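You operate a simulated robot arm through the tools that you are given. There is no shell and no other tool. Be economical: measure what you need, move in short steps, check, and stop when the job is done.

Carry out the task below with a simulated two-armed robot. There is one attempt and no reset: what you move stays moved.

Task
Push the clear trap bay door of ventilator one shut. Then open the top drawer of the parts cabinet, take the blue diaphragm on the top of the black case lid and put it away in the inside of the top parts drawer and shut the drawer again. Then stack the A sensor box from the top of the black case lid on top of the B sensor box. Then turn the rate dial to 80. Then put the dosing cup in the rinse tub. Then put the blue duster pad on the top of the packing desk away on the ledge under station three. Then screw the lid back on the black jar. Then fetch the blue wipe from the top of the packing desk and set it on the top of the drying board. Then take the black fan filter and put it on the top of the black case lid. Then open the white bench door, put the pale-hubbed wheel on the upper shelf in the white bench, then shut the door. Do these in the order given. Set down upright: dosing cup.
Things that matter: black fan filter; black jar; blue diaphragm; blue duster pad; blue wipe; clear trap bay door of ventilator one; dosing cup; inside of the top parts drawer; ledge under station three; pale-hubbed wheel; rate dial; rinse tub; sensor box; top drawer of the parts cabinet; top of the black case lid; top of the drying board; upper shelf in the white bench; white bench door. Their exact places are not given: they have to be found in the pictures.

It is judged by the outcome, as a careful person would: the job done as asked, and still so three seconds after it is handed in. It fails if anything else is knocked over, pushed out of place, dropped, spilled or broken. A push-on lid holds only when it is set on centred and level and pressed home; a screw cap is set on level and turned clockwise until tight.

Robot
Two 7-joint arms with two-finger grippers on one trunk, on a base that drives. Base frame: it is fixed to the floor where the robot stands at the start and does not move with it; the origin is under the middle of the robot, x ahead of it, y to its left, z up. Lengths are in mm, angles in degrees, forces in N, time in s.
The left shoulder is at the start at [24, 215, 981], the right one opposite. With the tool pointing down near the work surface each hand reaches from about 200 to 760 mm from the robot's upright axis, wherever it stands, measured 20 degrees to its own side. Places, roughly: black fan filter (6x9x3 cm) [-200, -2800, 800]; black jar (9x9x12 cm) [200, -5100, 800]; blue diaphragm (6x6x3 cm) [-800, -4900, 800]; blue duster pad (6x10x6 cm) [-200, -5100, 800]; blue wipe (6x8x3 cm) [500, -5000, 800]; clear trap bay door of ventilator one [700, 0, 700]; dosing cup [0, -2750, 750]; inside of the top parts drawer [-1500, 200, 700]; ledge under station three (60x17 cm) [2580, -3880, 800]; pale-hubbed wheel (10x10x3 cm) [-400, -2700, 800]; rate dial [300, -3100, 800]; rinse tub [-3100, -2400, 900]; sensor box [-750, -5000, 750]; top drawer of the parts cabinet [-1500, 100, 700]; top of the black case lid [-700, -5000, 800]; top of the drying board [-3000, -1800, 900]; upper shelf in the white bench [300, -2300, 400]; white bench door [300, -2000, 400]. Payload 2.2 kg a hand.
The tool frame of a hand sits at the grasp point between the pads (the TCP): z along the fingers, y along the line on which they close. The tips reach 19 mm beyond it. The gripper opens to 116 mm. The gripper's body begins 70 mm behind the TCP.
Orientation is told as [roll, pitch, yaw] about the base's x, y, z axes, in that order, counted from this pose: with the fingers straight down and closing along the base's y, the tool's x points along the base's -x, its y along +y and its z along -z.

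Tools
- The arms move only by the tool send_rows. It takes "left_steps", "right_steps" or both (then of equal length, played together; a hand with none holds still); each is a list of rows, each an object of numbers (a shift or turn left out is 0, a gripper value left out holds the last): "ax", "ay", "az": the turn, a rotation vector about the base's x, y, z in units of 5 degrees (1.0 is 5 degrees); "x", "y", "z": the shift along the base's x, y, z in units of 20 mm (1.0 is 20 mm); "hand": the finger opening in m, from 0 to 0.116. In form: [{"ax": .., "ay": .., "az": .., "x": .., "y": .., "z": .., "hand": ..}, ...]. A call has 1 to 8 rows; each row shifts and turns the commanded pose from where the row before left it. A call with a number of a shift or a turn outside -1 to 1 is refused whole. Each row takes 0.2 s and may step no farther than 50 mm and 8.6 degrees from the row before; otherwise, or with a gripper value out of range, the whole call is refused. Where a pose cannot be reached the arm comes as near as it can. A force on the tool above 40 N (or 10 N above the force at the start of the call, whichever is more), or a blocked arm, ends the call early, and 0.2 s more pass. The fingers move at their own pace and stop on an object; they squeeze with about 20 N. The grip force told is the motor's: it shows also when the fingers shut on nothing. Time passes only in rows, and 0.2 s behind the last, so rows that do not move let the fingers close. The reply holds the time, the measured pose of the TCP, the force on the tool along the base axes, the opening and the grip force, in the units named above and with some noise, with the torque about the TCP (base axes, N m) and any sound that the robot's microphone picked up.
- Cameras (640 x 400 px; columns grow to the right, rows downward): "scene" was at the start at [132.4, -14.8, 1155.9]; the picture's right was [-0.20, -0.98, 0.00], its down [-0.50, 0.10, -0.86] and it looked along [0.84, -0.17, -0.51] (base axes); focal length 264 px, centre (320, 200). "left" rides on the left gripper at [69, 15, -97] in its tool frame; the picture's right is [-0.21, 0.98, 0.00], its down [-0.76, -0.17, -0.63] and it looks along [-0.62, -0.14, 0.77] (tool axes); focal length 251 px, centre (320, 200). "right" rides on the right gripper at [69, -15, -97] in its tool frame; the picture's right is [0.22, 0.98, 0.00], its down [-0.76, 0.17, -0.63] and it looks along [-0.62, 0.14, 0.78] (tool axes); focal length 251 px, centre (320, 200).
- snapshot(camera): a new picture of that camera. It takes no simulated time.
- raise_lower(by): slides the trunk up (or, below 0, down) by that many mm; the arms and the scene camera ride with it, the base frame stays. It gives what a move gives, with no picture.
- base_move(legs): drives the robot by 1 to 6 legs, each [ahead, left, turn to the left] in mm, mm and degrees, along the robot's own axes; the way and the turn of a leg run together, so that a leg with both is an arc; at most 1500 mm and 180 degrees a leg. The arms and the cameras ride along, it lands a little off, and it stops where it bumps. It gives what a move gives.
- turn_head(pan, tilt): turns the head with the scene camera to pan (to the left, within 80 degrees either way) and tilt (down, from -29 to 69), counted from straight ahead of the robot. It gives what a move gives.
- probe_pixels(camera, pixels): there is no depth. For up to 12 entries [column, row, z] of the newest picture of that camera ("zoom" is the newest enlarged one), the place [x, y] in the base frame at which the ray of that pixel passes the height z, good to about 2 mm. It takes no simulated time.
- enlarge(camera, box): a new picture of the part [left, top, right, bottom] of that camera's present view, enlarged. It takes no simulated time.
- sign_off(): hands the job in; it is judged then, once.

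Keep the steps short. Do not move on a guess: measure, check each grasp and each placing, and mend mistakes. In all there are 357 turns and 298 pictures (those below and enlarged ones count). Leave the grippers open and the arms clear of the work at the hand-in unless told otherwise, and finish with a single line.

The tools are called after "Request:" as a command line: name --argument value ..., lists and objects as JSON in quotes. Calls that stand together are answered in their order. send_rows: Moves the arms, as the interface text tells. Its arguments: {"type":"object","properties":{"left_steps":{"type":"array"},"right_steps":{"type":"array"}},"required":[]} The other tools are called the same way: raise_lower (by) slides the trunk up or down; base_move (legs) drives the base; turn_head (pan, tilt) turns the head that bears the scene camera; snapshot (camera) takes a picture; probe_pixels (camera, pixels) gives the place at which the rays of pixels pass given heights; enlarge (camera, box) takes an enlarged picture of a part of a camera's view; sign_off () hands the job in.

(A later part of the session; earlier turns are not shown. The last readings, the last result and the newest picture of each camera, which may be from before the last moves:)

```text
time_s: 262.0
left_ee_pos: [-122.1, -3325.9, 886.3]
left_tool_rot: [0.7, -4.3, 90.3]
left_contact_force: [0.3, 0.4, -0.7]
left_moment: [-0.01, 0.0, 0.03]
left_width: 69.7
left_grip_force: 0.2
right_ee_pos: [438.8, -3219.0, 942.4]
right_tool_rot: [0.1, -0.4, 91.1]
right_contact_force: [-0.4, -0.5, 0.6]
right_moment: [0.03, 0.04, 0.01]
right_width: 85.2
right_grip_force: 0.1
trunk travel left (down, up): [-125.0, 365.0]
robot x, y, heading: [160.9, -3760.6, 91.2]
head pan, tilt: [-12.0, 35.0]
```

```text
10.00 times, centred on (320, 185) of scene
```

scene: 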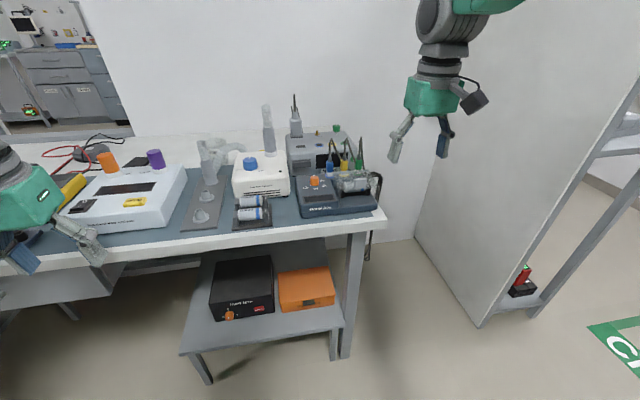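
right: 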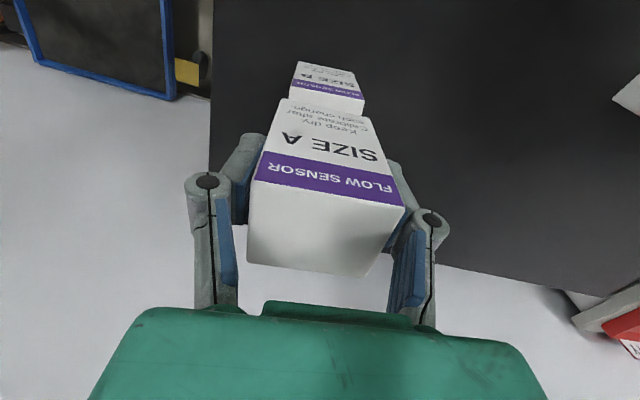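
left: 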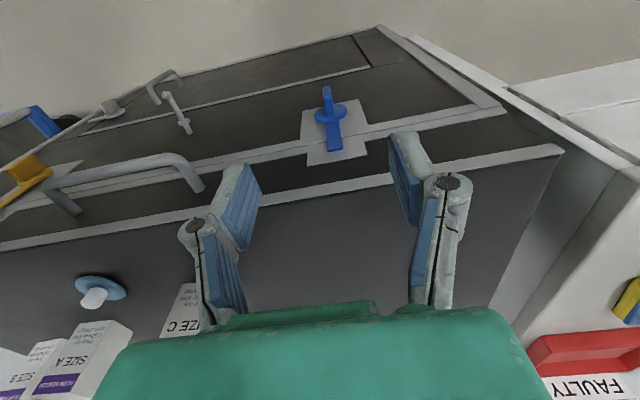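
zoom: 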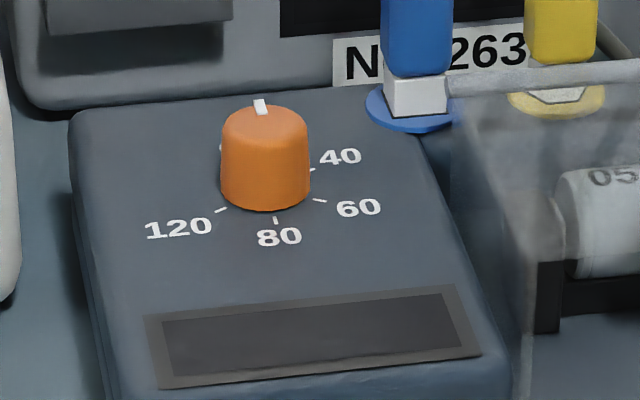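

The dial's white pointer now points to the back; 80 is at the front (6 o'clock). I locate it with the right hand camera too.

Request:
probe_pixels --camera "zoom" --pixels '[[265, 120, 800], [265, 120, 850], [265, 195, 800], [278, 240, 800], [340, 157, 800], [178, 230, 800], [75, 115, 800], [500, 390, 800]]'

Request:
snapshot --camera "right"

```text
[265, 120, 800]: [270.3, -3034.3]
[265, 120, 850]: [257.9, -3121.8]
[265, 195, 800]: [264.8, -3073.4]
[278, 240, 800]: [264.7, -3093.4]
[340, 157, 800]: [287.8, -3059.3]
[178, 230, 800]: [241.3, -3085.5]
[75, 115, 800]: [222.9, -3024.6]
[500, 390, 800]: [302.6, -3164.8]
```

```text
210 pictures are left
```

right: 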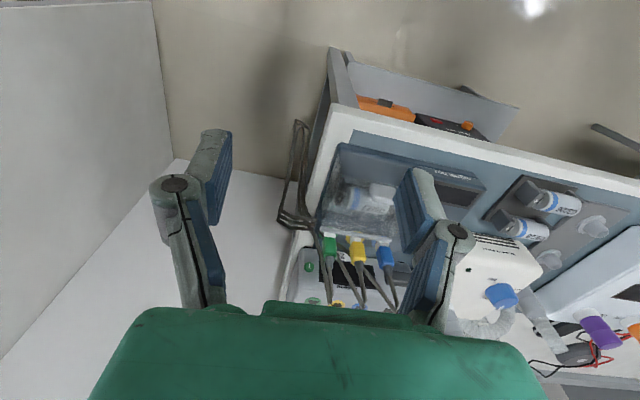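

The finger hides the dial; I shift the right hand left and up for a clear view.

Request:
send_rows --right_steps '[{"x": -1, "z": 1}, {"x": -1, "z": 1}, {"x": -1}, {"x": -1}, {"x": -1}, {"x": -1}, {"x": -1}, {}]'

Request:
snapshot --camera "right"

```text
time_s: 263.8
left_ee_pos: [-124.9, -3326.5, 884.8]
left_tool_rot: [0.7, -4.3, 90.4]
left_contact_force: [-0.3, 0.5, 0.0]
left_moment: [-0.01, 0.02, -0.04]
left_width: 70.0
left_grip_force: 0.1
right_ee_pos: [297.9, -3220.5, 981.9]
right_tool_rot: [-0.1, -0.2, 91.1]
right_contact_force: [0.0, -0.5, 0.0]
right_moment: [-0.02, -0.01, 0.03]
right_width: 84.9
right_grip_force: 0.1
trunk travel left (down, up): [-125.0, 365.0]
robot x, y, heading: [156.8, -3763.4, 91.3]
head pan, tilt: [-12.0, 35.0]
```

```text
209 pictures are left
```

right: 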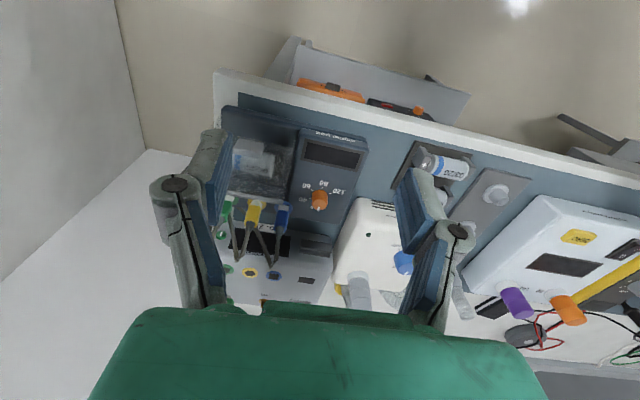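

Request:
enlarge --camera "right" --box '[270, 130, 380, 230]'

Request:
probe_pixels --camera "right" --pixels '[[319, 200, 800], [319, 200, 850], [315, 214, 800], [315, 214, 850]]'

```text
4.00 times, centred on (325, 180) of right
```

zoom: 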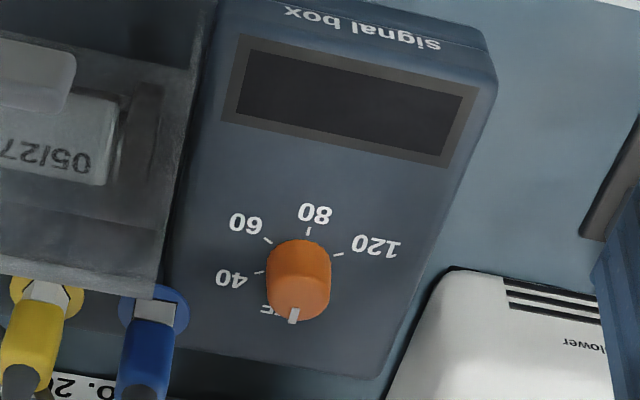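

```text
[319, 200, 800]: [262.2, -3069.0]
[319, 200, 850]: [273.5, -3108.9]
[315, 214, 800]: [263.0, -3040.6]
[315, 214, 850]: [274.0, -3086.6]
```

I measure the tick marks and pointer to get the angles.

Request:
probe_pixels --camera "zoom" --pixels '[[308, 231, 800], [337, 255, 800], [268, 240, 800], [260, 272, 800], [299, 262, 800], [293, 316, 822], [298, 298, 822], [296, 307, 822], [270, 290, 800], [330, 285, 800], [315, 213, 800], [230, 60, 800]]'

```text
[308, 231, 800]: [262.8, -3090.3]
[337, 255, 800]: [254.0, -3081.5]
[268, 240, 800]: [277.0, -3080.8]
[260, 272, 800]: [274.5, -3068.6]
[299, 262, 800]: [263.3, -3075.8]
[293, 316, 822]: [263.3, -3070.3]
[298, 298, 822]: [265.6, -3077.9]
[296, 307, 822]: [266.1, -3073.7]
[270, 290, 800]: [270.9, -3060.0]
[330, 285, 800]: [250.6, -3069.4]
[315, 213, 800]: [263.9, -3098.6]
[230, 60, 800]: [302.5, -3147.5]
```

80 is straight to the front; the pointer now points back, so it is about a half turn clockwise. I bring the right hand above the dial.

Request:
send_rows --right_steps '[{"y": 1, "x": -0.4, "hand": 0.05}, {"y": 1, "x": -0.4}, {"y": 1, "x": -0.4}, {"y": 1, "x": -0.4}, {"y": 1, "z": -0.5}, {"y": 1, "z": -1}, {"y": 1, "z": -1}, {"y": 0.4, "z": -1}]'

Request:
snapshot --camera "right"

Request:
snapshot --camera "scene"

```text
time_s: 265.6
left_ee_pos: [-123.9, -3326.9, 885.8]
left_tool_rot: [0.6, -4.3, 90.3]
left_contact_force: [-0.3, 0.4, 0.2]
left_moment: [-0.01, -0.02, -0.02]
left_width: 70.0
left_grip_force: 0.1
right_ee_pos: [266.8, -3068.5, 912.9]
right_tool_rot: [0.1, -0.3, 91.3]
right_contact_force: [-0.1, -0.4, 0.0]
right_moment: [0.0, -0.03, -0.03]
right_width: 50.1
right_grip_force: 0.0
trunk travel left (down, up): [-125.0, 365.0]
robot x, y, heading: [157.8, -3758.4, 91.6]
head pan, tilt: [-12.0, 35.0]
```

```text
207 pictures are left
```

right: 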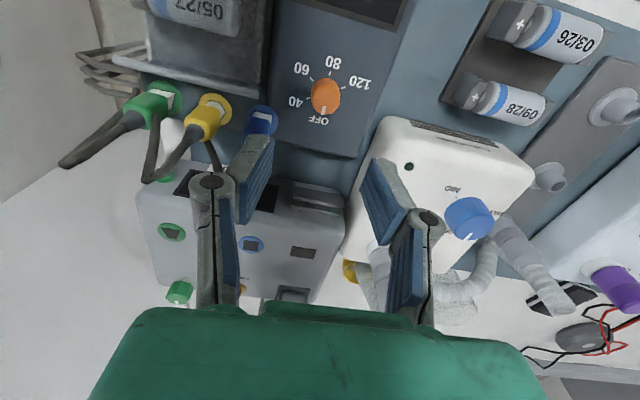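

```text
206 pictures are left
```

scene: 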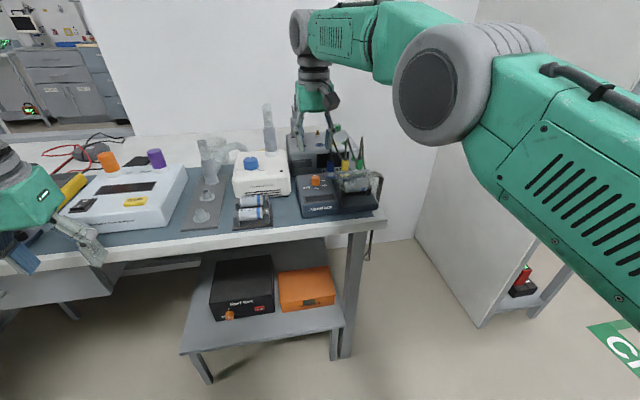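

The scale reads OFF, 40, 60, 80, 120 and the pointer is at OFF (back). I measure precisely.

Request:
enlarge --camera "right" --box '[270, 40, 380, 140]'

```text
4.00 times, centred on (325, 90) of right
```

zoom: 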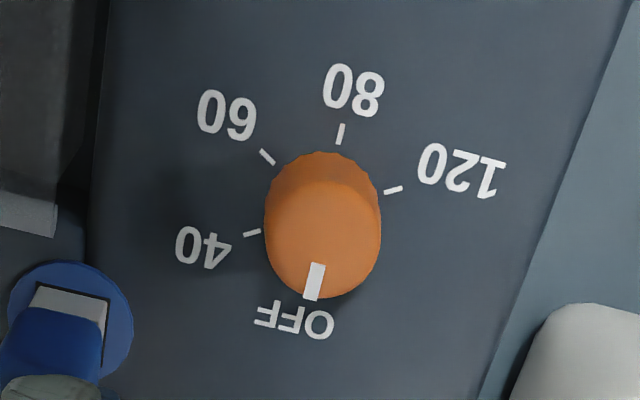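

Request:
probe_pixels --camera "zoom" --pixels '[[341, 134, 800], [393, 190, 800], [267, 157, 800], [252, 233, 800], [322, 238, 822], [315, 281, 822], [265, 240, 822], [381, 240, 822], [320, 297, 822], [323, 183, 822], [353, 90, 800], [292, 320, 800]]'

```text
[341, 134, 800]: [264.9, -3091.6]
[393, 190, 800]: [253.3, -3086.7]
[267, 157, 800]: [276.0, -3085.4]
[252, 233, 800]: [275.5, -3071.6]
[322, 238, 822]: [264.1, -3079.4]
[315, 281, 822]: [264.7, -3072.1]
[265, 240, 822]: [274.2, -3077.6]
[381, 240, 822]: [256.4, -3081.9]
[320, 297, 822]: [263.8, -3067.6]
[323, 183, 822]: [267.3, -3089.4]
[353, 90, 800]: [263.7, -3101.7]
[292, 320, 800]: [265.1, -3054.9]
```

Dial centre [265, −3078]; marks are 60° apart: OFF +90°, 80 at −90°, so a half turn clockwise. I centre and descend.

Request:
send_rows --right_steps '[{"x": -0.1, "y": -0.48, "hand": 0.042}, {"z": -1}, {"z": -1}, {"z": -1}, {"z": -0.7}, {}]'

Request:
snapshot --camera "right"

```text
time_s: 267.0
left_ee_pos: [-123.4, -3326.7, 885.2]
left_tool_rot: [0.5, -4.3, 90.4]
left_contact_force: [-0.1, 1.0, 0.6]
left_moment: [0.03, 0.01, 0.0]
left_width: 70.2
left_grip_force: 0.1
right_ee_pos: [265.2, -3080.6, 837.1]
right_tool_rot: [0.0, -0.3, 91.2]
right_contact_force: [-0.3, -0.2, -0.2]
right_moment: [0.0, 0.0, 0.01]
right_width: 41.9
right_grip_force: 0.0
trunk travel left (down, up): [-125.0, 365.0]
robot x, y, heading: [160.6, -3763.2, 91.3]
head pan, tilt: [-12.0, 35.0]
```

```text
204 pictures are left
```

right: 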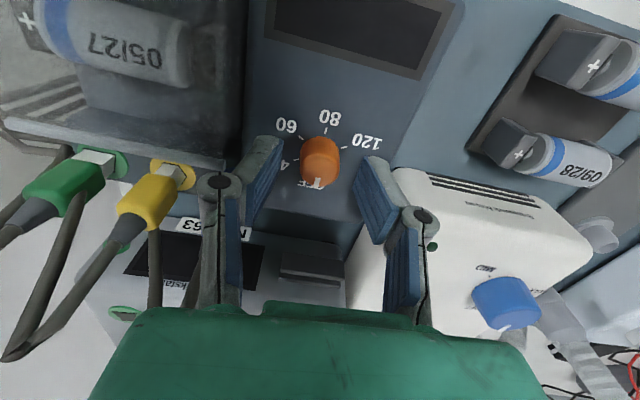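

Centred at (321,170). I go down 10 mm more and close on the dial.

Request:
send_rows --right_steps '[{"z": -0.3}, {"z": -0.25}, {}, {"hand": 0.0}, {}, {}]'

Request:
snapshot --camera "right"

```text
time_s: 268.4
left_ee_pos: [-124.7, -3326.7, 885.2]
left_tool_rot: [0.6, -4.3, 90.4]
left_contact_force: [-0.2, -0.2, -0.3]
left_moment: [0.01, -0.02, 0.01]
left_width: 70.0
left_grip_force: 0.1
right_ee_pos: [264.1, -3081.1, 826.7]
right_tool_rot: [0.0, -0.2, 91.1]
right_contact_force: [0.1, 0.0, 0.1]
right_moment: [0.1, 0.02, -0.01]
right_width: 22.5
right_grip_force: 45.1
trunk travel left (down, up): [-125.0, 365.0]
robot x, y, heading: [160.4, -3761.0, 91.6]
head pan, tilt: [-12.0, 35.0]
```

```text
203 pictures are left
```

right: 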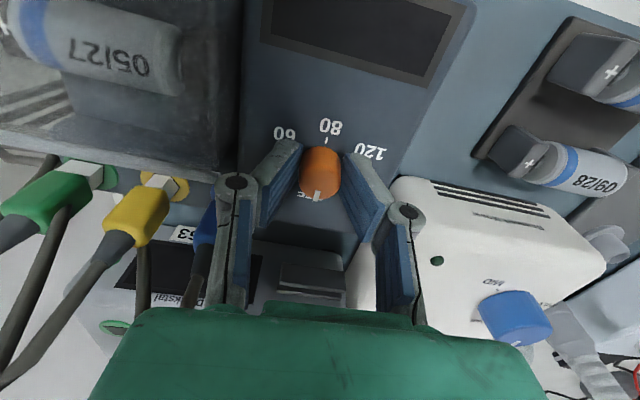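

Gripped. I turn clockwise in 5° steps.

Request:
send_rows --right_steps '[{"az": -1}, {"az": -1}, {"az": -1}, {"az": -1}, {"az": -1}, {"az": -1}, {"az": -1}, {"az": -1}]'

Request:
snapshot --camera "right"

```text
time_s: 270.2
left_ee_pos: [-122.5, -3327.9, 884.7]
left_tool_rot: [0.8, -4.4, 90.3]
left_contact_force: [0.1, 1.4, -0.2]
left_moment: [0.03, 0.01, 0.01]
left_width: 69.7
left_grip_force: 0.1
right_ee_pos: [263.9, -3079.9, 827.7]
right_tool_rot: [0.0, -0.2, 51.0]
right_contact_force: [4.7, -13.8, -2.3]
right_moment: [-0.87, 0.38, -0.01]
right_width: 22.6
right_grip_force: 45.2
trunk travel left (down, up): [-125.0, 365.0]
robot x, y, heading: [156.7, -3761.5, 91.4]
head pan, tilt: [-12.0, 35.0]
```

```text
202 pictures are left
```

right: 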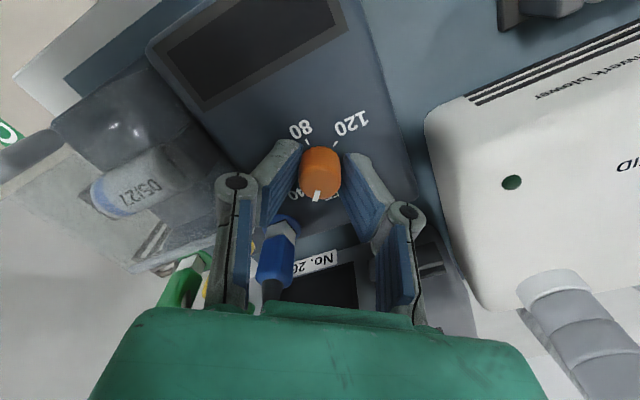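

The dial turns with the hand, but I read 14 N sideways. I check for contact with the blue plug's cable.

Request:
enlarge --camera "scene" --box '[260, 60, 420, 220]'

```text
2.50 times, centred on (340, 140) of scene
```

zoom: 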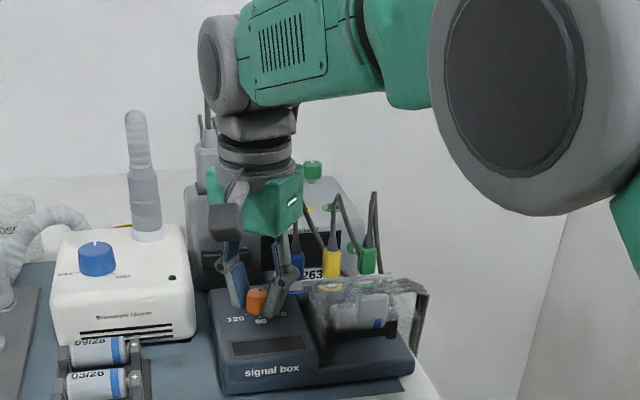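

No obvious contact; I continue a few more degrees and watch the force.

Request:
send_rows --right_steps '[{"az": -1}, {"az": -1}, {"az": -1}, {"az": -1}]'

```text
time_s: 271.2
left_ee_pos: [-123.3, -3325.7, 885.5]
left_tool_rot: [0.7, -4.3, 90.5]
left_contact_force: [-0.5, 0.9, -1.1]
left_moment: [0.0, -0.02, 0.01]
left_width: 69.9
left_grip_force: 0.1
right_ee_pos: [264.5, -3079.8, 827.5]
right_tool_rot: [0.0, -0.3, 31.0]
right_contact_force: [4.9, -9.8, -7.7]
right_moment: [-0.62, 0.6, -0.02]
right_width: 22.8
right_grip_force: 44.9
trunk travel left (down, up): [-125.0, 365.0]
robot x, y, heading: [160.9, -3760.3, 91.2]
head pan, tilt: [-12.0, 35.0]
```

Request:
send_rows --right_steps '[{"az": -1}, {"az": -1}, {"az": -1}, {"az": -1}, {"az": -1}, {"az": -1}]'

Request:
snapshot --camera "right"

```text
time_s: 272.6
left_ee_pos: [-123.5, -3326.1, 885.1]
left_tool_rot: [0.6, -4.3, 90.5]
left_contact_force: [0.2, -0.7, 0.3]
left_moment: [0.0, 0.03, 0.0]
left_width: 69.7
left_grip_force: 0.0
right_ee_pos: [263.5, -3080.7, 826.3]
right_tool_rot: [-0.1, -0.4, 1.0]
right_contact_force: [0.8, -9.2, -10.9]
right_moment: [-0.08, 0.24, 0.04]
right_width: 22.5
right_grip_force: 45.3
trunk travel left (down, up): [-125.0, 365.0]
robot x, y, heading: [158.9, -3758.3, 91.5]
head pan, tilt: [-12.0, 35.0]
```

```text
200 pictures are left
```

right: 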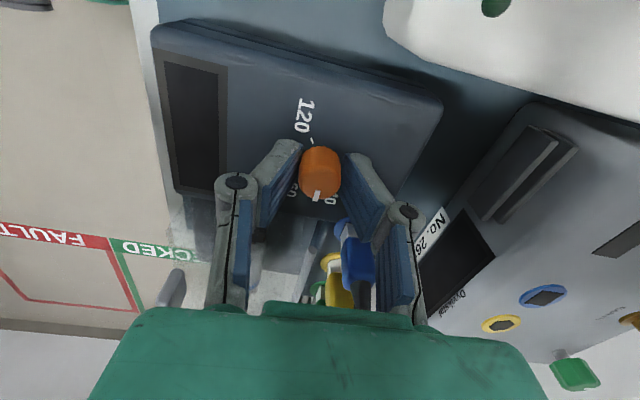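

The pointer is now a quarter round. To avoid the fingers swinging into the blue plug, I release, lift, turn back and repeat the same sweep.

Request:
send_rows --right_steps '[{"hand": 0.042}, {}, {"z": 1}, {"z": 1}, {"z": 1}, {"az": 1}, {"az": 1}, {"az": 1}]'

Request:
send_rows --right_steps '[{"az": 1}, {"az": 1}, {"az": 1}, {"az": 1}, {"az": 1}, {"az": 1}, {"az": 1}, {"az": 1}]'

Request:
send_rows --right_steps '[{"az": 1}, {"az": 1}, {"az": 1}, {"az": 1}, {"az": 1}, {"az": 1}, {"az": 1}, {}]'

Request:
snapshot --camera "right"

```text
time_s: 274.4
left_ee_pos: [-123.0, -3326.5, 885.0]
left_tool_rot: [0.5, -4.3, 90.4]
left_contact_force: [0.6, -0.4, -0.1]
left_moment: [0.0, -0.01, 0.01]
left_width: 69.8
left_grip_force: 0.0
right_ee_pos: [264.0, -3080.7, 887.4]
right_tool_rot: [0.1, -0.3, 16.1]
right_contact_force: [-0.3, -0.2, 0.2]
right_moment: [0.01, -0.03, -0.02]
right_width: 41.8
right_grip_force: 0.0
trunk travel left (down, up): [-125.0, 365.0]
robot x, y, heading: [160.1, -3759.9, 91.6]
head pan, tilt: [-12.0, 35.0]
```

```text
time_s: 276.2
left_ee_pos: [-124.4, -3325.4, 884.6]
left_tool_rot: [0.6, -4.3, 90.4]
left_contact_force: [-0.9, -0.7, 0.6]
left_moment: [0.03, 0.01, 0.02]
left_width: 70.0
left_grip_force: 0.2
right_ee_pos: [263.9, -3080.2, 887.3]
right_tool_rot: [0.0, -0.2, 56.2]
right_contact_force: [-0.3, 0.7, 0.3]
right_moment: [-0.03, 0.0, 0.01]
right_width: 42.2
right_grip_force: 0.1
trunk travel left (down, up): [-125.0, 365.0]
robot x, y, heading: [161.7, -3759.1, 91.4]
head pan, tilt: [-12.0, 35.0]
```

```text
time_s: 278.0
left_ee_pos: [-124.2, -3326.4, 884.4]
left_tool_rot: [0.6, -4.3, 90.4]
left_contact_force: [-0.6, 0.7, 0.5]
left_moment: [0.01, -0.02, 0.01]
left_width: 70.0
left_grip_force: 0.0
right_ee_pos: [263.2, -3080.9, 887.3]
right_tool_rot: [0.0, -0.2, 91.2]
right_contact_force: [-0.3, 0.6, 0.9]
right_moment: [-0.02, 0.0, 0.0]
right_width: 42.1
right_grip_force: 0.1
trunk travel left (down, up): [-125.0, 365.0]
robot x, y, heading: [156.4, -3761.7, 91.5]
head pan, tilt: [-12.0, 35.0]
```

```text
199 pictures are left
```

right: 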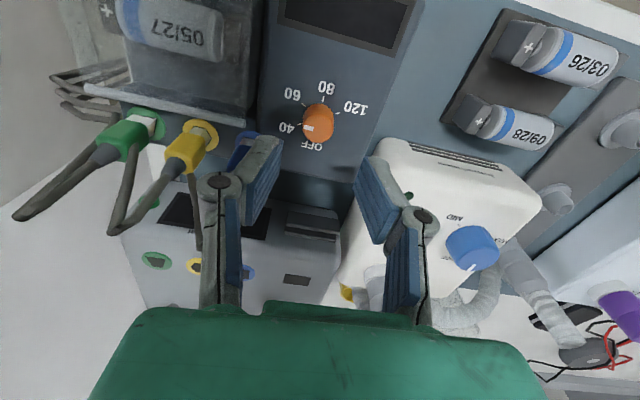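

Request:
enlarge --camera "right" --box '[270, 70, 380, 170]'

```text
4.00 times, centred on (325, 120) of right
```

zoom: 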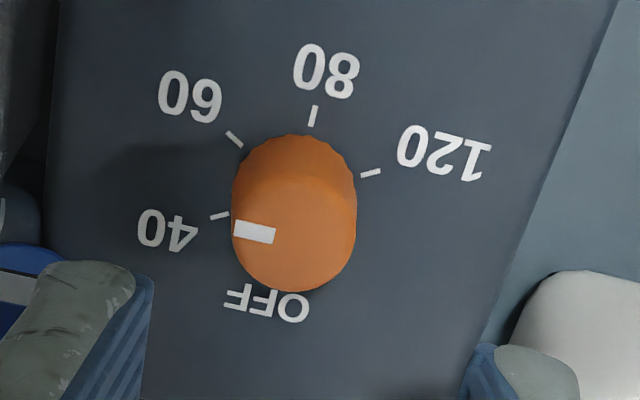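

The pointer turned ~90°, now between 40 and 60. I regrasp and turn another 90°.

Request:
send_rows --right_steps '[{"x": 0.05, "y": 0.08, "z": -1}, {"z": -1}, {"z": -1}, {}, {"hand": 0.0}, {}, {}]'

Request:
send_rows --right_steps '[{"az": -1}, {"az": -1}, {"az": -1}, {"az": -1}, {"az": -1}, {"az": -1}, {"az": -1}, {"az": -1}]'

Request:
send_rows --right_steps '[{"az": -1}, {"az": -1}, {"az": -1}, {"az": -1}, {"az": -1}, {"az": -1}, {"az": -1}, {"az": -1}]'

Request:
send_rows --right_steps '[{"az": -1}, {"az": -0.8}, {}]'

Request:
snapshot --camera "right"

```text
time_s: 279.6
left_ee_pos: [-124.1, -3326.6, 885.1]
left_tool_rot: [0.6, -4.2, 90.4]
left_contact_force: [0.3, -0.2, 0.4]
left_moment: [0.03, 0.01, 0.01]
left_width: 69.7
left_grip_force: 0.1
right_ee_pos: [264.1, -3076.5, 825.3]
right_tool_rot: [0.1, -0.2, 91.1]
right_contact_force: [1.1, -0.7, -2.5]
right_moment: [0.65, -0.01, -0.01]
right_width: 22.8
right_grip_force: 45.1
trunk travel left (down, up): [-125.0, 365.0]
robot x, y, heading: [161.4, -3762.8, 91.2]
head pan, tilt: [-12.0, 35.0]
```

```text
time_s: 281.4
left_ee_pos: [-121.8, -3326.6, 884.5]
left_tool_rot: [0.8, -4.3, 90.4]
left_contact_force: [-1.0, 0.5, 0.0]
left_moment: [0.0, 0.03, -0.02]
left_width: 69.9
left_grip_force: 0.0
right_ee_pos: [266.2, -3077.4, 826.5]
right_tool_rot: [0.0, -0.2, 51.0]
right_contact_force: [7.5, -3.6, -7.6]
right_moment: [-0.56, 0.1, 0.02]
right_width: 22.8
right_grip_force: 45.0
trunk travel left (down, up): [-125.0, 365.0]
robot x, y, heading: [160.9, -3762.4, 91.5]
head pan, tilt: [-12.0, 35.0]
```

```text
time_s: 283.2
left_ee_pos: [-120.7, -3328.3, 885.3]
left_tool_rot: [0.8, -4.3, 90.4]
left_contact_force: [-0.3, 0.0, 0.1]
left_moment: [0.01, 0.04, -0.04]
left_width: 70.1
left_grip_force: 0.0
right_ee_pos: [267.8, -3079.3, 826.0]
right_tool_rot: [-0.2, -0.3, 11.1]
right_contact_force: [17.5, -16.1, -7.8]
right_moment: [-0.3, -0.51, 0.04]
right_width: 22.5
right_grip_force: 45.1
trunk travel left (down, up): [-125.0, 365.0]
robot x, y, heading: [157.1, -3765.0, 91.4]
head pan, tilt: [-12.0, 35.0]
```

```text
time_s: 284.0
left_ee_pos: [-120.5, -3326.7, 885.4]
left_tool_rot: [0.8, -4.3, 90.4]
left_contact_force: [1.5, -1.0, 0.6]
left_moment: [-0.02, 0.01, 0.02]
left_width: 69.7
left_grip_force: 0.1
right_ee_pos: [266.9, -3078.6, 826.2]
right_tool_rot: [-0.2, -0.3, 2.2]
right_contact_force: [16.2, -18.7, -11.4]
right_moment: [-0.26, -0.23, 0.06]
right_width: 22.7
right_grip_force: 45.2
trunk travel left (down, up): [-125.0, 365.0]
robot x, y, heading: [159.6, -3762.0, 91.2]
head pan, tilt: [-12.0, 35.0]
```

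```text
197 pictures are left
```

right: 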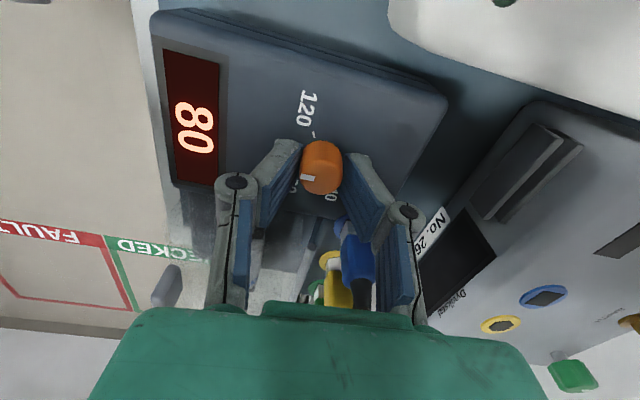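

The display shows 80. I release, lift and turn the hand back.

Request:
send_rows --right_steps '[{"hand": 0.042}, {}, {"z": 1}, {"z": 1}, {"z": 1}, {"z": 1}, {"az": 1}, {"az": 1}]'

Request:
send_rows --right_steps '[{"az": 1}, {"az": 1}, {"az": 1}, {"az": 1}, {"az": 1}, {"az": 1}, {"az": 1}, {"az": 1}]'

Request:
send_rows --right_steps '[{"az": 1, "z": 1}, {"az": 1, "z": 1}, {"az": 1, "y": -1}, {"az": 1, "y": -1}, {"az": 1, "y": -1}, {"az": 1, "y": -1}, {"az": 1, "y": -1}, {"y": -1, "az": 0.8}]'

Request:
snapshot --camera "scene"

Request:
enlarge --camera "scene" --box '[260, 120, 400, 240]'

```text
time_s: 285.8
left_ee_pos: [-122.8, -3326.0, 885.7]
left_tool_rot: [0.6, -4.3, 90.4]
left_contact_force: [-0.9, -0.1, 0.1]
left_moment: [0.0, 0.0, -0.01]
left_width: 70.1
left_grip_force: 0.0
right_ee_pos: [264.1, -3078.6, 906.1]
right_tool_rot: [0.0, -0.5, 12.2]
right_contact_force: [-0.4, 0.9, -1.7]
right_moment: [0.01, 0.0, 0.0]
right_width: 42.2
right_grip_force: 0.0
trunk travel left (down, up): [-125.0, 365.0]
robot x, y, heading: [156.8, -3763.1, 91.4]
head pan, tilt: [-12.0, 35.0]
```

```text
time_s: 287.6
left_ee_pos: [-123.5, -3327.3, 885.1]
left_tool_rot: [0.7, -4.4, 90.4]
left_contact_force: [0.2, -0.3, 0.0]
left_moment: [-0.03, 0.0, 0.0]
left_width: 69.9
left_grip_force: 0.0
right_ee_pos: [264.3, -3077.8, 907.8]
right_tool_rot: [-0.1, -0.3, 52.2]
right_contact_force: [-0.4, 0.5, -0.4]
right_moment: [0.01, 0.01, -0.01]
right_width: 42.0
right_grip_force: 0.0
trunk travel left (down, up): [-125.0, 365.0]
robot x, y, heading: [157.6, -3759.3, 91.2]
head pan, tilt: [-12.0, 35.0]
```

```text
time_s: 289.4
left_ee_pos: [-123.8, -3327.2, 884.8]
left_tool_rot: [0.6, -4.3, 90.4]
left_contact_force: [0.2, -0.2, 0.5]
left_moment: [-0.01, -0.01, -0.02]
left_width: 70.0
left_grip_force: 0.1
right_ee_pos: [266.5, -3199.2, 948.6]
right_tool_rot: [0.1, -0.4, 91.2]
right_contact_force: [-0.4, -0.6, 0.0]
right_moment: [-0.01, 0.0, -0.02]
right_width: 42.2
right_grip_force: 0.0
trunk travel left (down, up): [-125.0, 365.0]
robot x, y, heading: [161.5, -3761.8, 91.5]
head pan, tilt: [-12.0, 35.0]
```

```text
196 pictures are left
```

scene: 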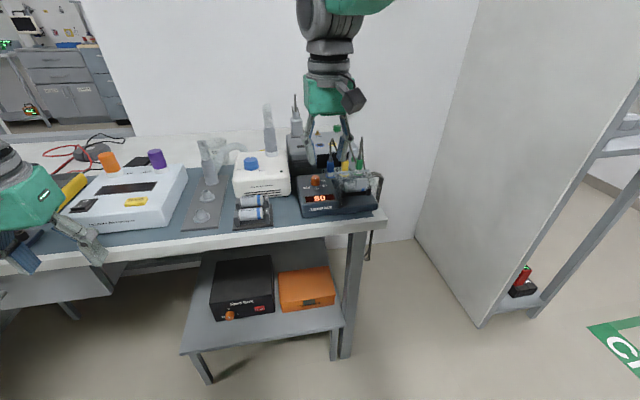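

```text
3.33 times, centred on (330, 180) of scene
```

zoom: 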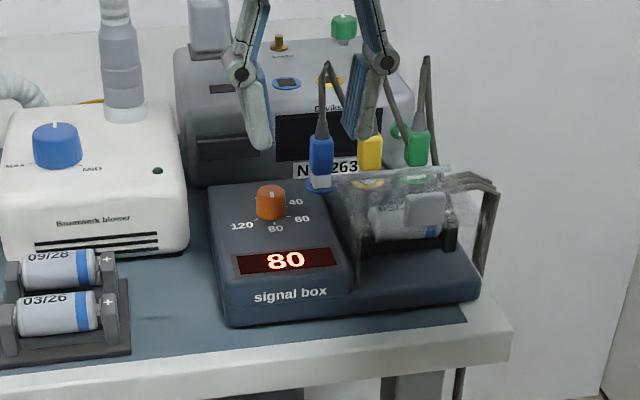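

The dial reads 80. Now I look for the dosing cup (near [0, −2750]) at the back of this bench.

Request:
enlarge --camera "scene" --box '[40, 110, 260, 250]'

Request:
snapshot --camera "left"

Request:
snapshot --camera "right"

```text
2.86 times, centred on (150, 180) of scene
```

zoom: 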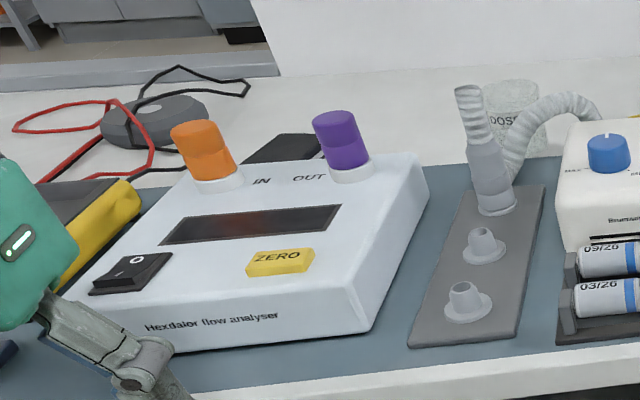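

```text
193 pictures are left
```

left: 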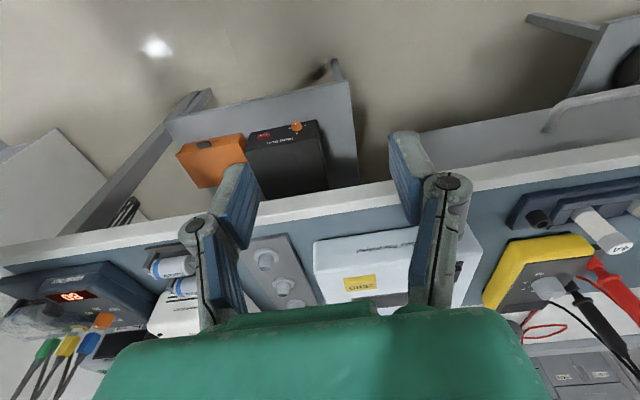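

```text
192 pictures are left
```

right: 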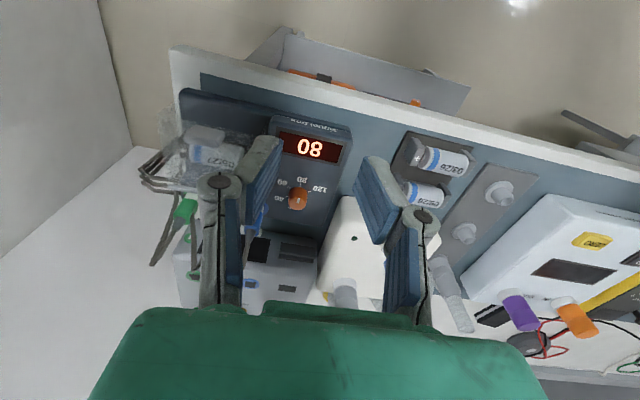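

The clear DOSE cup stands behind the corrugated hose at scene (217,160). I measure it and the surroundings.

Request:
enlarge --camera "scene" --box '[170, 120, 270, 200]'

Request:
probe_pixels --camera "scene" --pixels '[[215, 165, 770], [215, 140, 850], [345, 232, 780], [345, 232, 750], [190, 231, 770], [160, 115, 800]]'

```text
5.00 times, centred on (220, 160) of scene
```

zoom: 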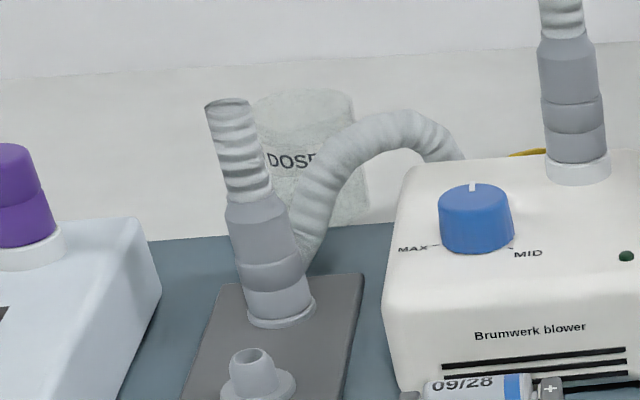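

```text
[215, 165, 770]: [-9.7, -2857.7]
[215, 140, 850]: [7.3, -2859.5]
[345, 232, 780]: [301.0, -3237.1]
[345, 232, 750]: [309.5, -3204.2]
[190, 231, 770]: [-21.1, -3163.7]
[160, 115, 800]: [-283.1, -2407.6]
```

The cup is at about [0, −2855] behind a hose loop. I raise the trunk 130 mm for clearance and view, move the right hand aside, and come closer.

Request:
raise_lower --by 130

Request:
send_rows --right_steps '[{"x": 1, "y": -1}, {"x": 1, "y": -1}, {"x": 1, "y": -1}, {"x": 1, "y": -0.5}, {}]' --left_steps '[{"x": 0.5, "ax": -0.2}, {"x": 0.5, "ax": -0.2}, {"x": 0.5, "ax": -0.2}, {"ax": -0.2}, {}]'

Request:
base_move --legs '[[150, 60, -1.4]]'

Request:
turn_head --pan 8 --tilt 42

Request:
snapshot --camera "scene"

```text
time_s: 291.0
left_ee_pos: [-124.0, -3327.1, 1014.6]
left_tool_rot: [0.7, -4.4, 90.3]
left_contact_force: [0.3, 0.1, -0.4]
left_moment: [0.02, 0.0, -0.01]
left_width: 69.8
left_grip_force: 0.2
right_ee_pos: [265.6, -3198.3, 1077.0]
right_tool_rot: [0.0, -0.2, 91.1]
right_contact_force: [0.5, -0.5, -0.3]
right_moment: [0.03, 0.03, 0.04]
right_width: 41.9
right_grip_force: 0.1
trunk travel left (down, up): [-255.0, 235.0]
robot x, y, heading: [156.8, -3759.8, 91.4]
head pan, tilt: [-12.0, 35.0]
```

```text
time_s: 292.2
left_ee_pos: [-92.8, -3325.4, 1014.6]
left_tool_rot: [0.6, -0.4, 90.4]
left_contact_force: [-0.7, -0.6, -0.6]
left_moment: [0.01, -0.03, -0.01]
left_width: 69.9
left_grip_force: 0.1
right_ee_pos: [347.0, -3267.8, 1077.0]
right_tool_rot: [0.0, -0.3, 91.1]
right_contact_force: [-0.3, 0.3, -0.6]
right_moment: [0.0, 0.03, 0.03]
right_width: 42.1
right_grip_force: 0.0
trunk travel left (down, up): [-255.0, 235.0]
robot x, y, heading: [159.0, -3762.3, 91.4]
head pan, tilt: [-12.0, 35.0]
```

```text
time_s: 293.6
left_ee_pos: [-137.9, -3163.3, 1015.6]
left_tool_rot: [1.0, -0.4, 89.1]
left_contact_force: [0.2, 0.1, 1.1]
left_moment: [-0.02, 0.02, 0.0]
left_width: 70.0
left_grip_force: 0.1
right_ee_pos: [303.5, -3117.0, 1076.3]
right_tool_rot: [0.4, -0.2, 89.7]
right_contact_force: [0.3, 0.7, -0.1]
right_moment: [0.04, 0.02, -0.02]
right_width: 42.0
right_grip_force: 0.0
trunk travel left (down, up): [-255.0, 235.0]
robot x, y, heading: [96.9, -3602.0, 90.1]
head pan, tilt: [-12.0, 35.0]
```

```text
time_s: 294.4
left_ee_pos: [-137.8, -3164.8, 1018.1]
left_tool_rot: [0.8, -0.4, 88.9]
left_contact_force: [0.0, -0.9, -0.5]
left_moment: [0.03, 0.0, 0.01]
left_width: 69.8
left_grip_force: 0.1
right_ee_pos: [303.8, -3120.8, 1078.9]
right_tool_rot: [0.1, -0.4, 89.6]
right_contact_force: [0.4, -0.6, 0.3]
right_moment: [-0.01, 0.0, -0.01]
right_width: 42.0
right_grip_force: 0.0
trunk travel left (down, up): [-255.0, 235.0]
robot x, y, heading: [94.3, -3607.2, 90.0]
head pan, tilt: [8.0, 42.0]
```

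```text
190 pictures are left
```

scene: 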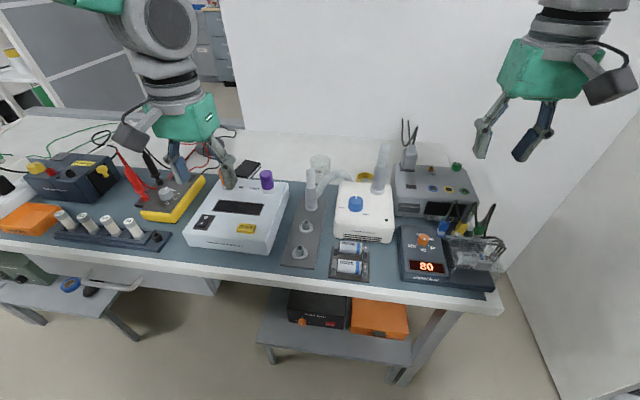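

Request:
enlarge --camera "scene" --box '[260, 130, 400, 240]'

Request:
snapshot --camera "left"

```text
3.64 times, centred on (330, 185) of scene
```

zoom: 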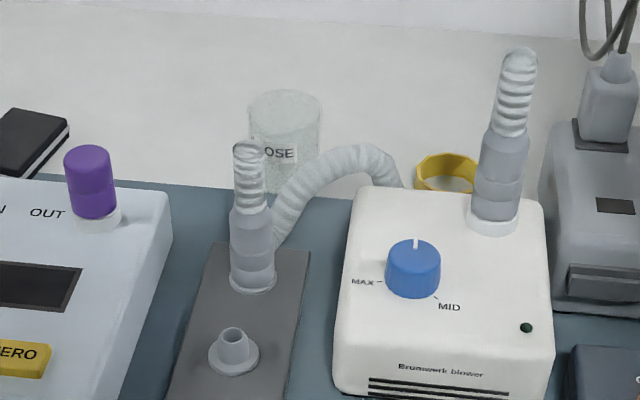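

```text
188 pictures are left
```

left: 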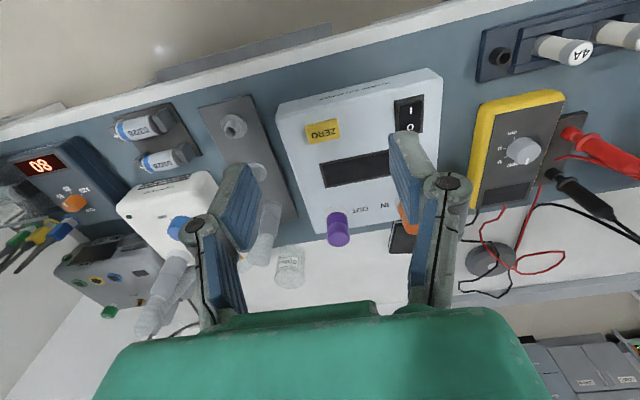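

The DOSE cup stands free behind the hose. I triangulate its rim and base.

Request:
probe_pixels --camera "zoom" --pixels '[[285, 105, 800], [285, 105, 850], [285, 185, 750], [285, 185, 800], [248, 105, 850], [321, 105, 850]]'

Request:
enlarge --camera "left" --box '[230, 220, 350, 310]'

```text
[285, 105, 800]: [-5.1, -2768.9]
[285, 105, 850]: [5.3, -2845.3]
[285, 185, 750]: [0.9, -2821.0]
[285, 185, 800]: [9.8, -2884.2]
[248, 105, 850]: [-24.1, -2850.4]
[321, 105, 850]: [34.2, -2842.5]
```

```text
4.44 times, centred on (290, 265) of left
```

zoom: 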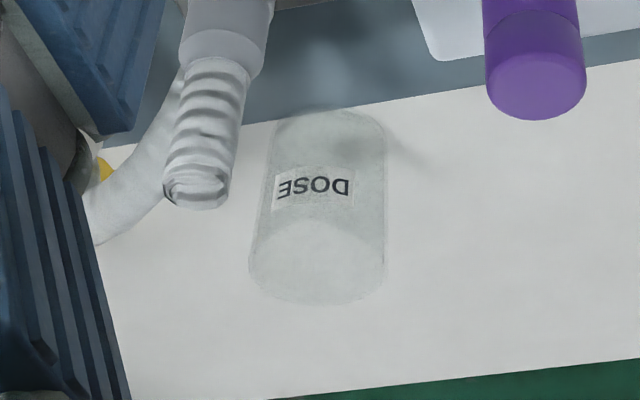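

Request:
probe_pixels --camera "zoom" --pixels '[[318, 262, 800], [318, 262, 850], [330, 140, 750], [330, 140, 800], [250, 262, 840], [388, 262, 840], [200, 190, 850], [200, 190, 900]]'

```text
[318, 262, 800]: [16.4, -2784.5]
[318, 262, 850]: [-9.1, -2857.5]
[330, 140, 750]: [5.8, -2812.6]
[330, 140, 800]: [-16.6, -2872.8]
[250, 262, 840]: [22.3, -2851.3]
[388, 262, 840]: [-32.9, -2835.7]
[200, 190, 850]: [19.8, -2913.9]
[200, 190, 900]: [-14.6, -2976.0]
```

Cup: centre [2, −2822], z 756–830, about 57 mm wide. I need to stand closer, so I check the clearance of the shelf under the bench.

Request:
probe_pixels --camera "scene" --pixels '[[272, 362, 0], [400, 382, 0], [258, 328, 200], [258, 328, 300], [408, 360, 300], [140, 340, 0], [90, 288, 600]]'

```text
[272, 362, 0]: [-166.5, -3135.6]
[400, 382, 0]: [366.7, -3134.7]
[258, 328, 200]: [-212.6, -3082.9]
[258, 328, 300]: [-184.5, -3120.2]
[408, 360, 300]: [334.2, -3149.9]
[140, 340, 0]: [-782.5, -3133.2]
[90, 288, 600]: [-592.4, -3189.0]
```

Request:
send_rows --right_steps '[{"z": 1, "y": -0.5}, {"z": 1, "y": -0.5}, {"z": 1, "y": -0.5}, {}]'

Request:
base_move --legs '[[105, 0, 0]]'

Request:
send_rows --left_steps '[{"x": 0.9, "y": 1, "az": 0.85, "hand": 0.085}, {"x": 0.9, "y": 1, "az": 0.85}, {"x": 0.9, "y": 1, "az": 0.85}, {"x": 0.9, "y": 1, "az": 0.85}, {"x": 0.9, "y": 1, "az": 0.85}, {"x": 0.9, "y": 1, "az": 0.85}, {"x": 0.9, "y": 1, "az": 0.85}, {"y": 1}]'

Request:
snapshot --camera "left"

Request:
snapshot --camera "scene"

```text
time_s: 295.4
left_ee_pos: [-143.2, -3165.4, 1015.6]
left_tool_rot: [0.5, -0.4, 89.0]
left_contact_force: [-0.3, -0.6, -0.9]
left_moment: [-0.03, -0.02, -0.02]
left_width: 69.6
left_grip_force: 0.0
right_ee_pos: [295.8, -3148.9, 1138.6]
right_tool_rot: [0.0, -0.3, 89.7]
right_contact_force: [-0.3, -0.1, -0.6]
right_moment: [-0.03, 0.01, 0.02]
right_width: 42.0
right_grip_force: 0.0
trunk travel left (down, up): [-255.0, 235.0]
robot x, y, heading: [97.6, -3605.6, 90.1]
head pan, tilt: [8.0, 42.0]
```

```text
time_s: 296.6
left_ee_pos: [-146.5, -3063.2, 1014.4]
left_tool_rot: [0.5, -0.4, 89.0]
left_contact_force: [-0.2, -0.1, 0.4]
left_moment: [-0.01, 0.02, 0.01]
left_width: 69.9
left_grip_force: 0.1
right_ee_pos: [292.8, -3048.1, 1140.0]
right_tool_rot: [-0.2, -0.3, 89.7]
right_contact_force: [-0.1, -0.4, 0.5]
right_moment: [-0.03, -0.02, 0.0]
right_width: 42.0
right_grip_force: 0.1
trunk travel left (down, up): [-255.0, 235.0]
robot x, y, heading: [96.4, -3507.8, 90.2]
head pan, tilt: [8.0, 42.0]
```

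```text
time_s: 298.4
left_ee_pos: [-17.2, -2907.0, 1017.7]
left_tool_rot: [0.8, -0.4, 118.7]
left_contact_force: [0.3, 0.6, 0.1]
left_moment: [-0.01, -0.01, 0.0]
left_width: 84.9
left_grip_force: 0.0
right_ee_pos: [298.1, -3050.6, 1139.4]
right_tool_rot: [0.0, -0.4, 89.7]
right_contact_force: [-0.3, -0.3, -0.3]
right_moment: [-0.03, 0.01, 0.03]
right_width: 41.9
right_grip_force: 0.0
trunk travel left (down, up): [-255.0, 235.0]
robot x, y, heading: [102.5, -3507.4, 89.8]
head pan, tilt: [8.0, 42.0]
```

```text
186 pictures are left
```

left: 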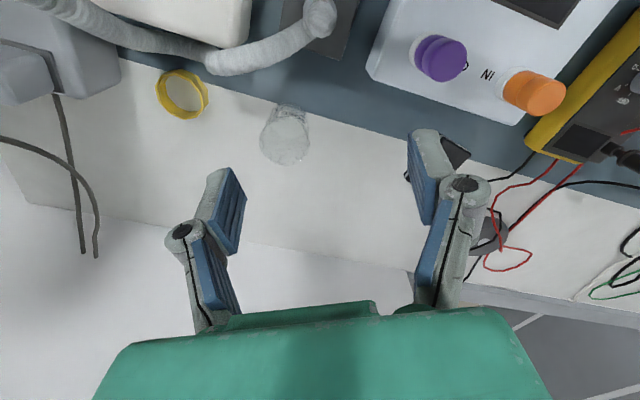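

```text
185 pictures are left
```

scene: 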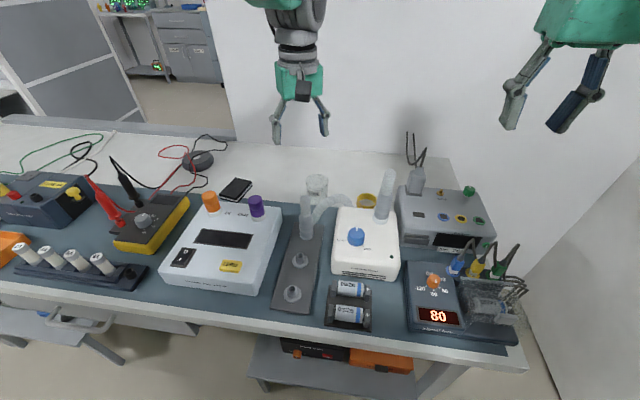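

Request:
enlarge --camera "left" --box '[220, 70, 360, 180]'

```text
3.64 times, centred on (290, 125) of left
```

zoom: 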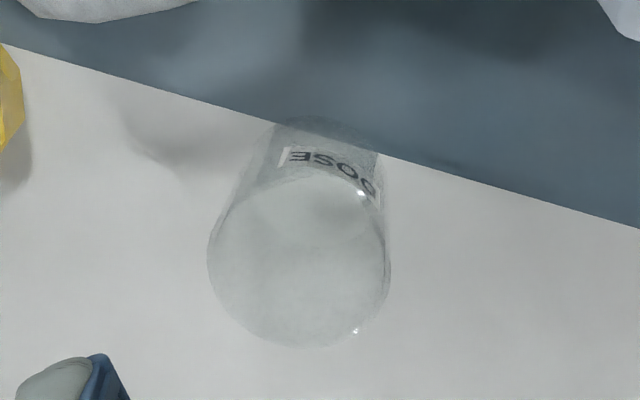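

Request:
probe_pixels --camera "zoom" --pixels '[[300, 258, 830], [208, 250, 830], [390, 260, 830], [330, 185, 757], [300, 258, 840]]'

```text
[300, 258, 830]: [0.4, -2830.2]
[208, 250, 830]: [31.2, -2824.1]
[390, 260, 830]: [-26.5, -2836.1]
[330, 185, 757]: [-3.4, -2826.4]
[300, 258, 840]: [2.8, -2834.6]
```

Cup centre refined to [0, −2829], rim 59 mm wide. I move above it and descend part way.

Request:
send_rows --left_steps '[{"x": 0.45, "y": 1}, {"x": 0.4, "y": 1}, {"y": 1}, {"y": 0.9}, {"z": -1}, {"z": -1}, {"z": -1}, {"z": -1}]'

Request:
send_rows --left_steps '[{"z": -0.6}, {}]'

Request:
snapshot --camera "left"

Request:
enlarge --camera "scene" --box '[220, 60, 420, 240]'

```text
time_s: 300.2
left_ee_pos: [0.5, -2827.5, 936.8]
left_tool_rot: [0.8, -0.5, 118.8]
left_contact_force: [0.8, 0.7, 0.5]
left_moment: [0.01, 0.03, 0.0]
left_width: 85.1
left_grip_force: 0.0
right_ee_pos: [297.8, -3049.6, 1139.0]
right_tool_rot: [-0.1, -0.5, 89.6]
right_contact_force: [0.4, -0.7, -0.4]
right_moment: [-0.01, -0.01, 0.01]
right_width: 42.1
right_grip_force: 0.1
trunk travel left (down, up): [-255.0, 235.0]
robot x, y, heading: [98.1, -3506.2, 90.0]
head pan, tilt: [8.0, 42.0]
```

```text
time_s: 300.8
left_ee_pos: [0.1, -2828.0, 925.3]
left_tool_rot: [0.7, -0.6, 118.8]
left_contact_force: [-0.1, 0.2, 0.1]
left_moment: [0.02, -0.01, 0.03]
left_width: 85.0
left_grip_force: 0.0
right_ee_pos: [297.9, -3052.5, 1140.1]
right_tool_rot: [0.0, -0.5, 89.7]
right_contact_force: [0.1, -0.5, -0.1]
right_moment: [-0.01, 0.02, -0.01]
right_width: 41.9
right_grip_force: 0.0
trunk travel left (down, up): [-255.0, 235.0]
robot x, y, heading: [96.5, -3505.4, 89.9]
head pan, tilt: [8.0, 42.0]
```

```text
183 pictures are left
```

left: 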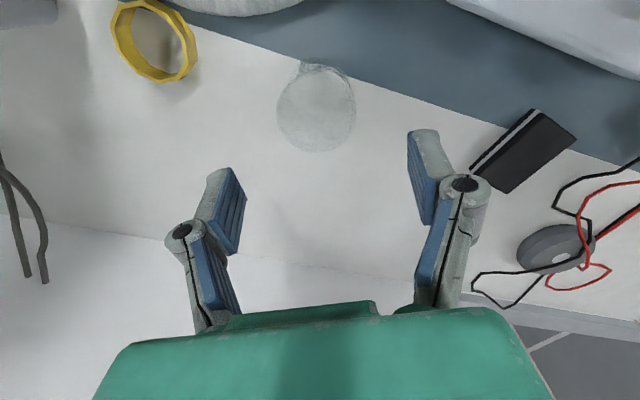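

```text
2.22 times, centred on (320, 150) of scene
```

zoom: 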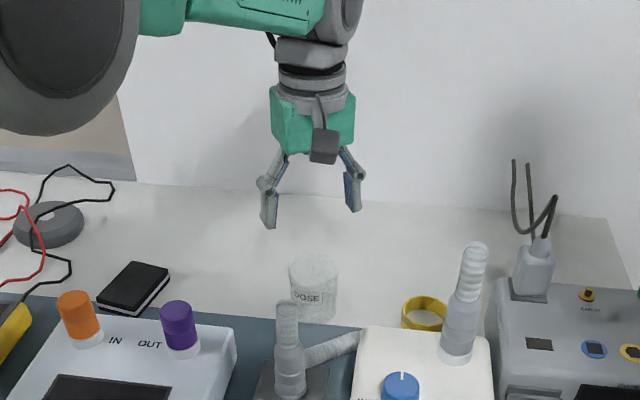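

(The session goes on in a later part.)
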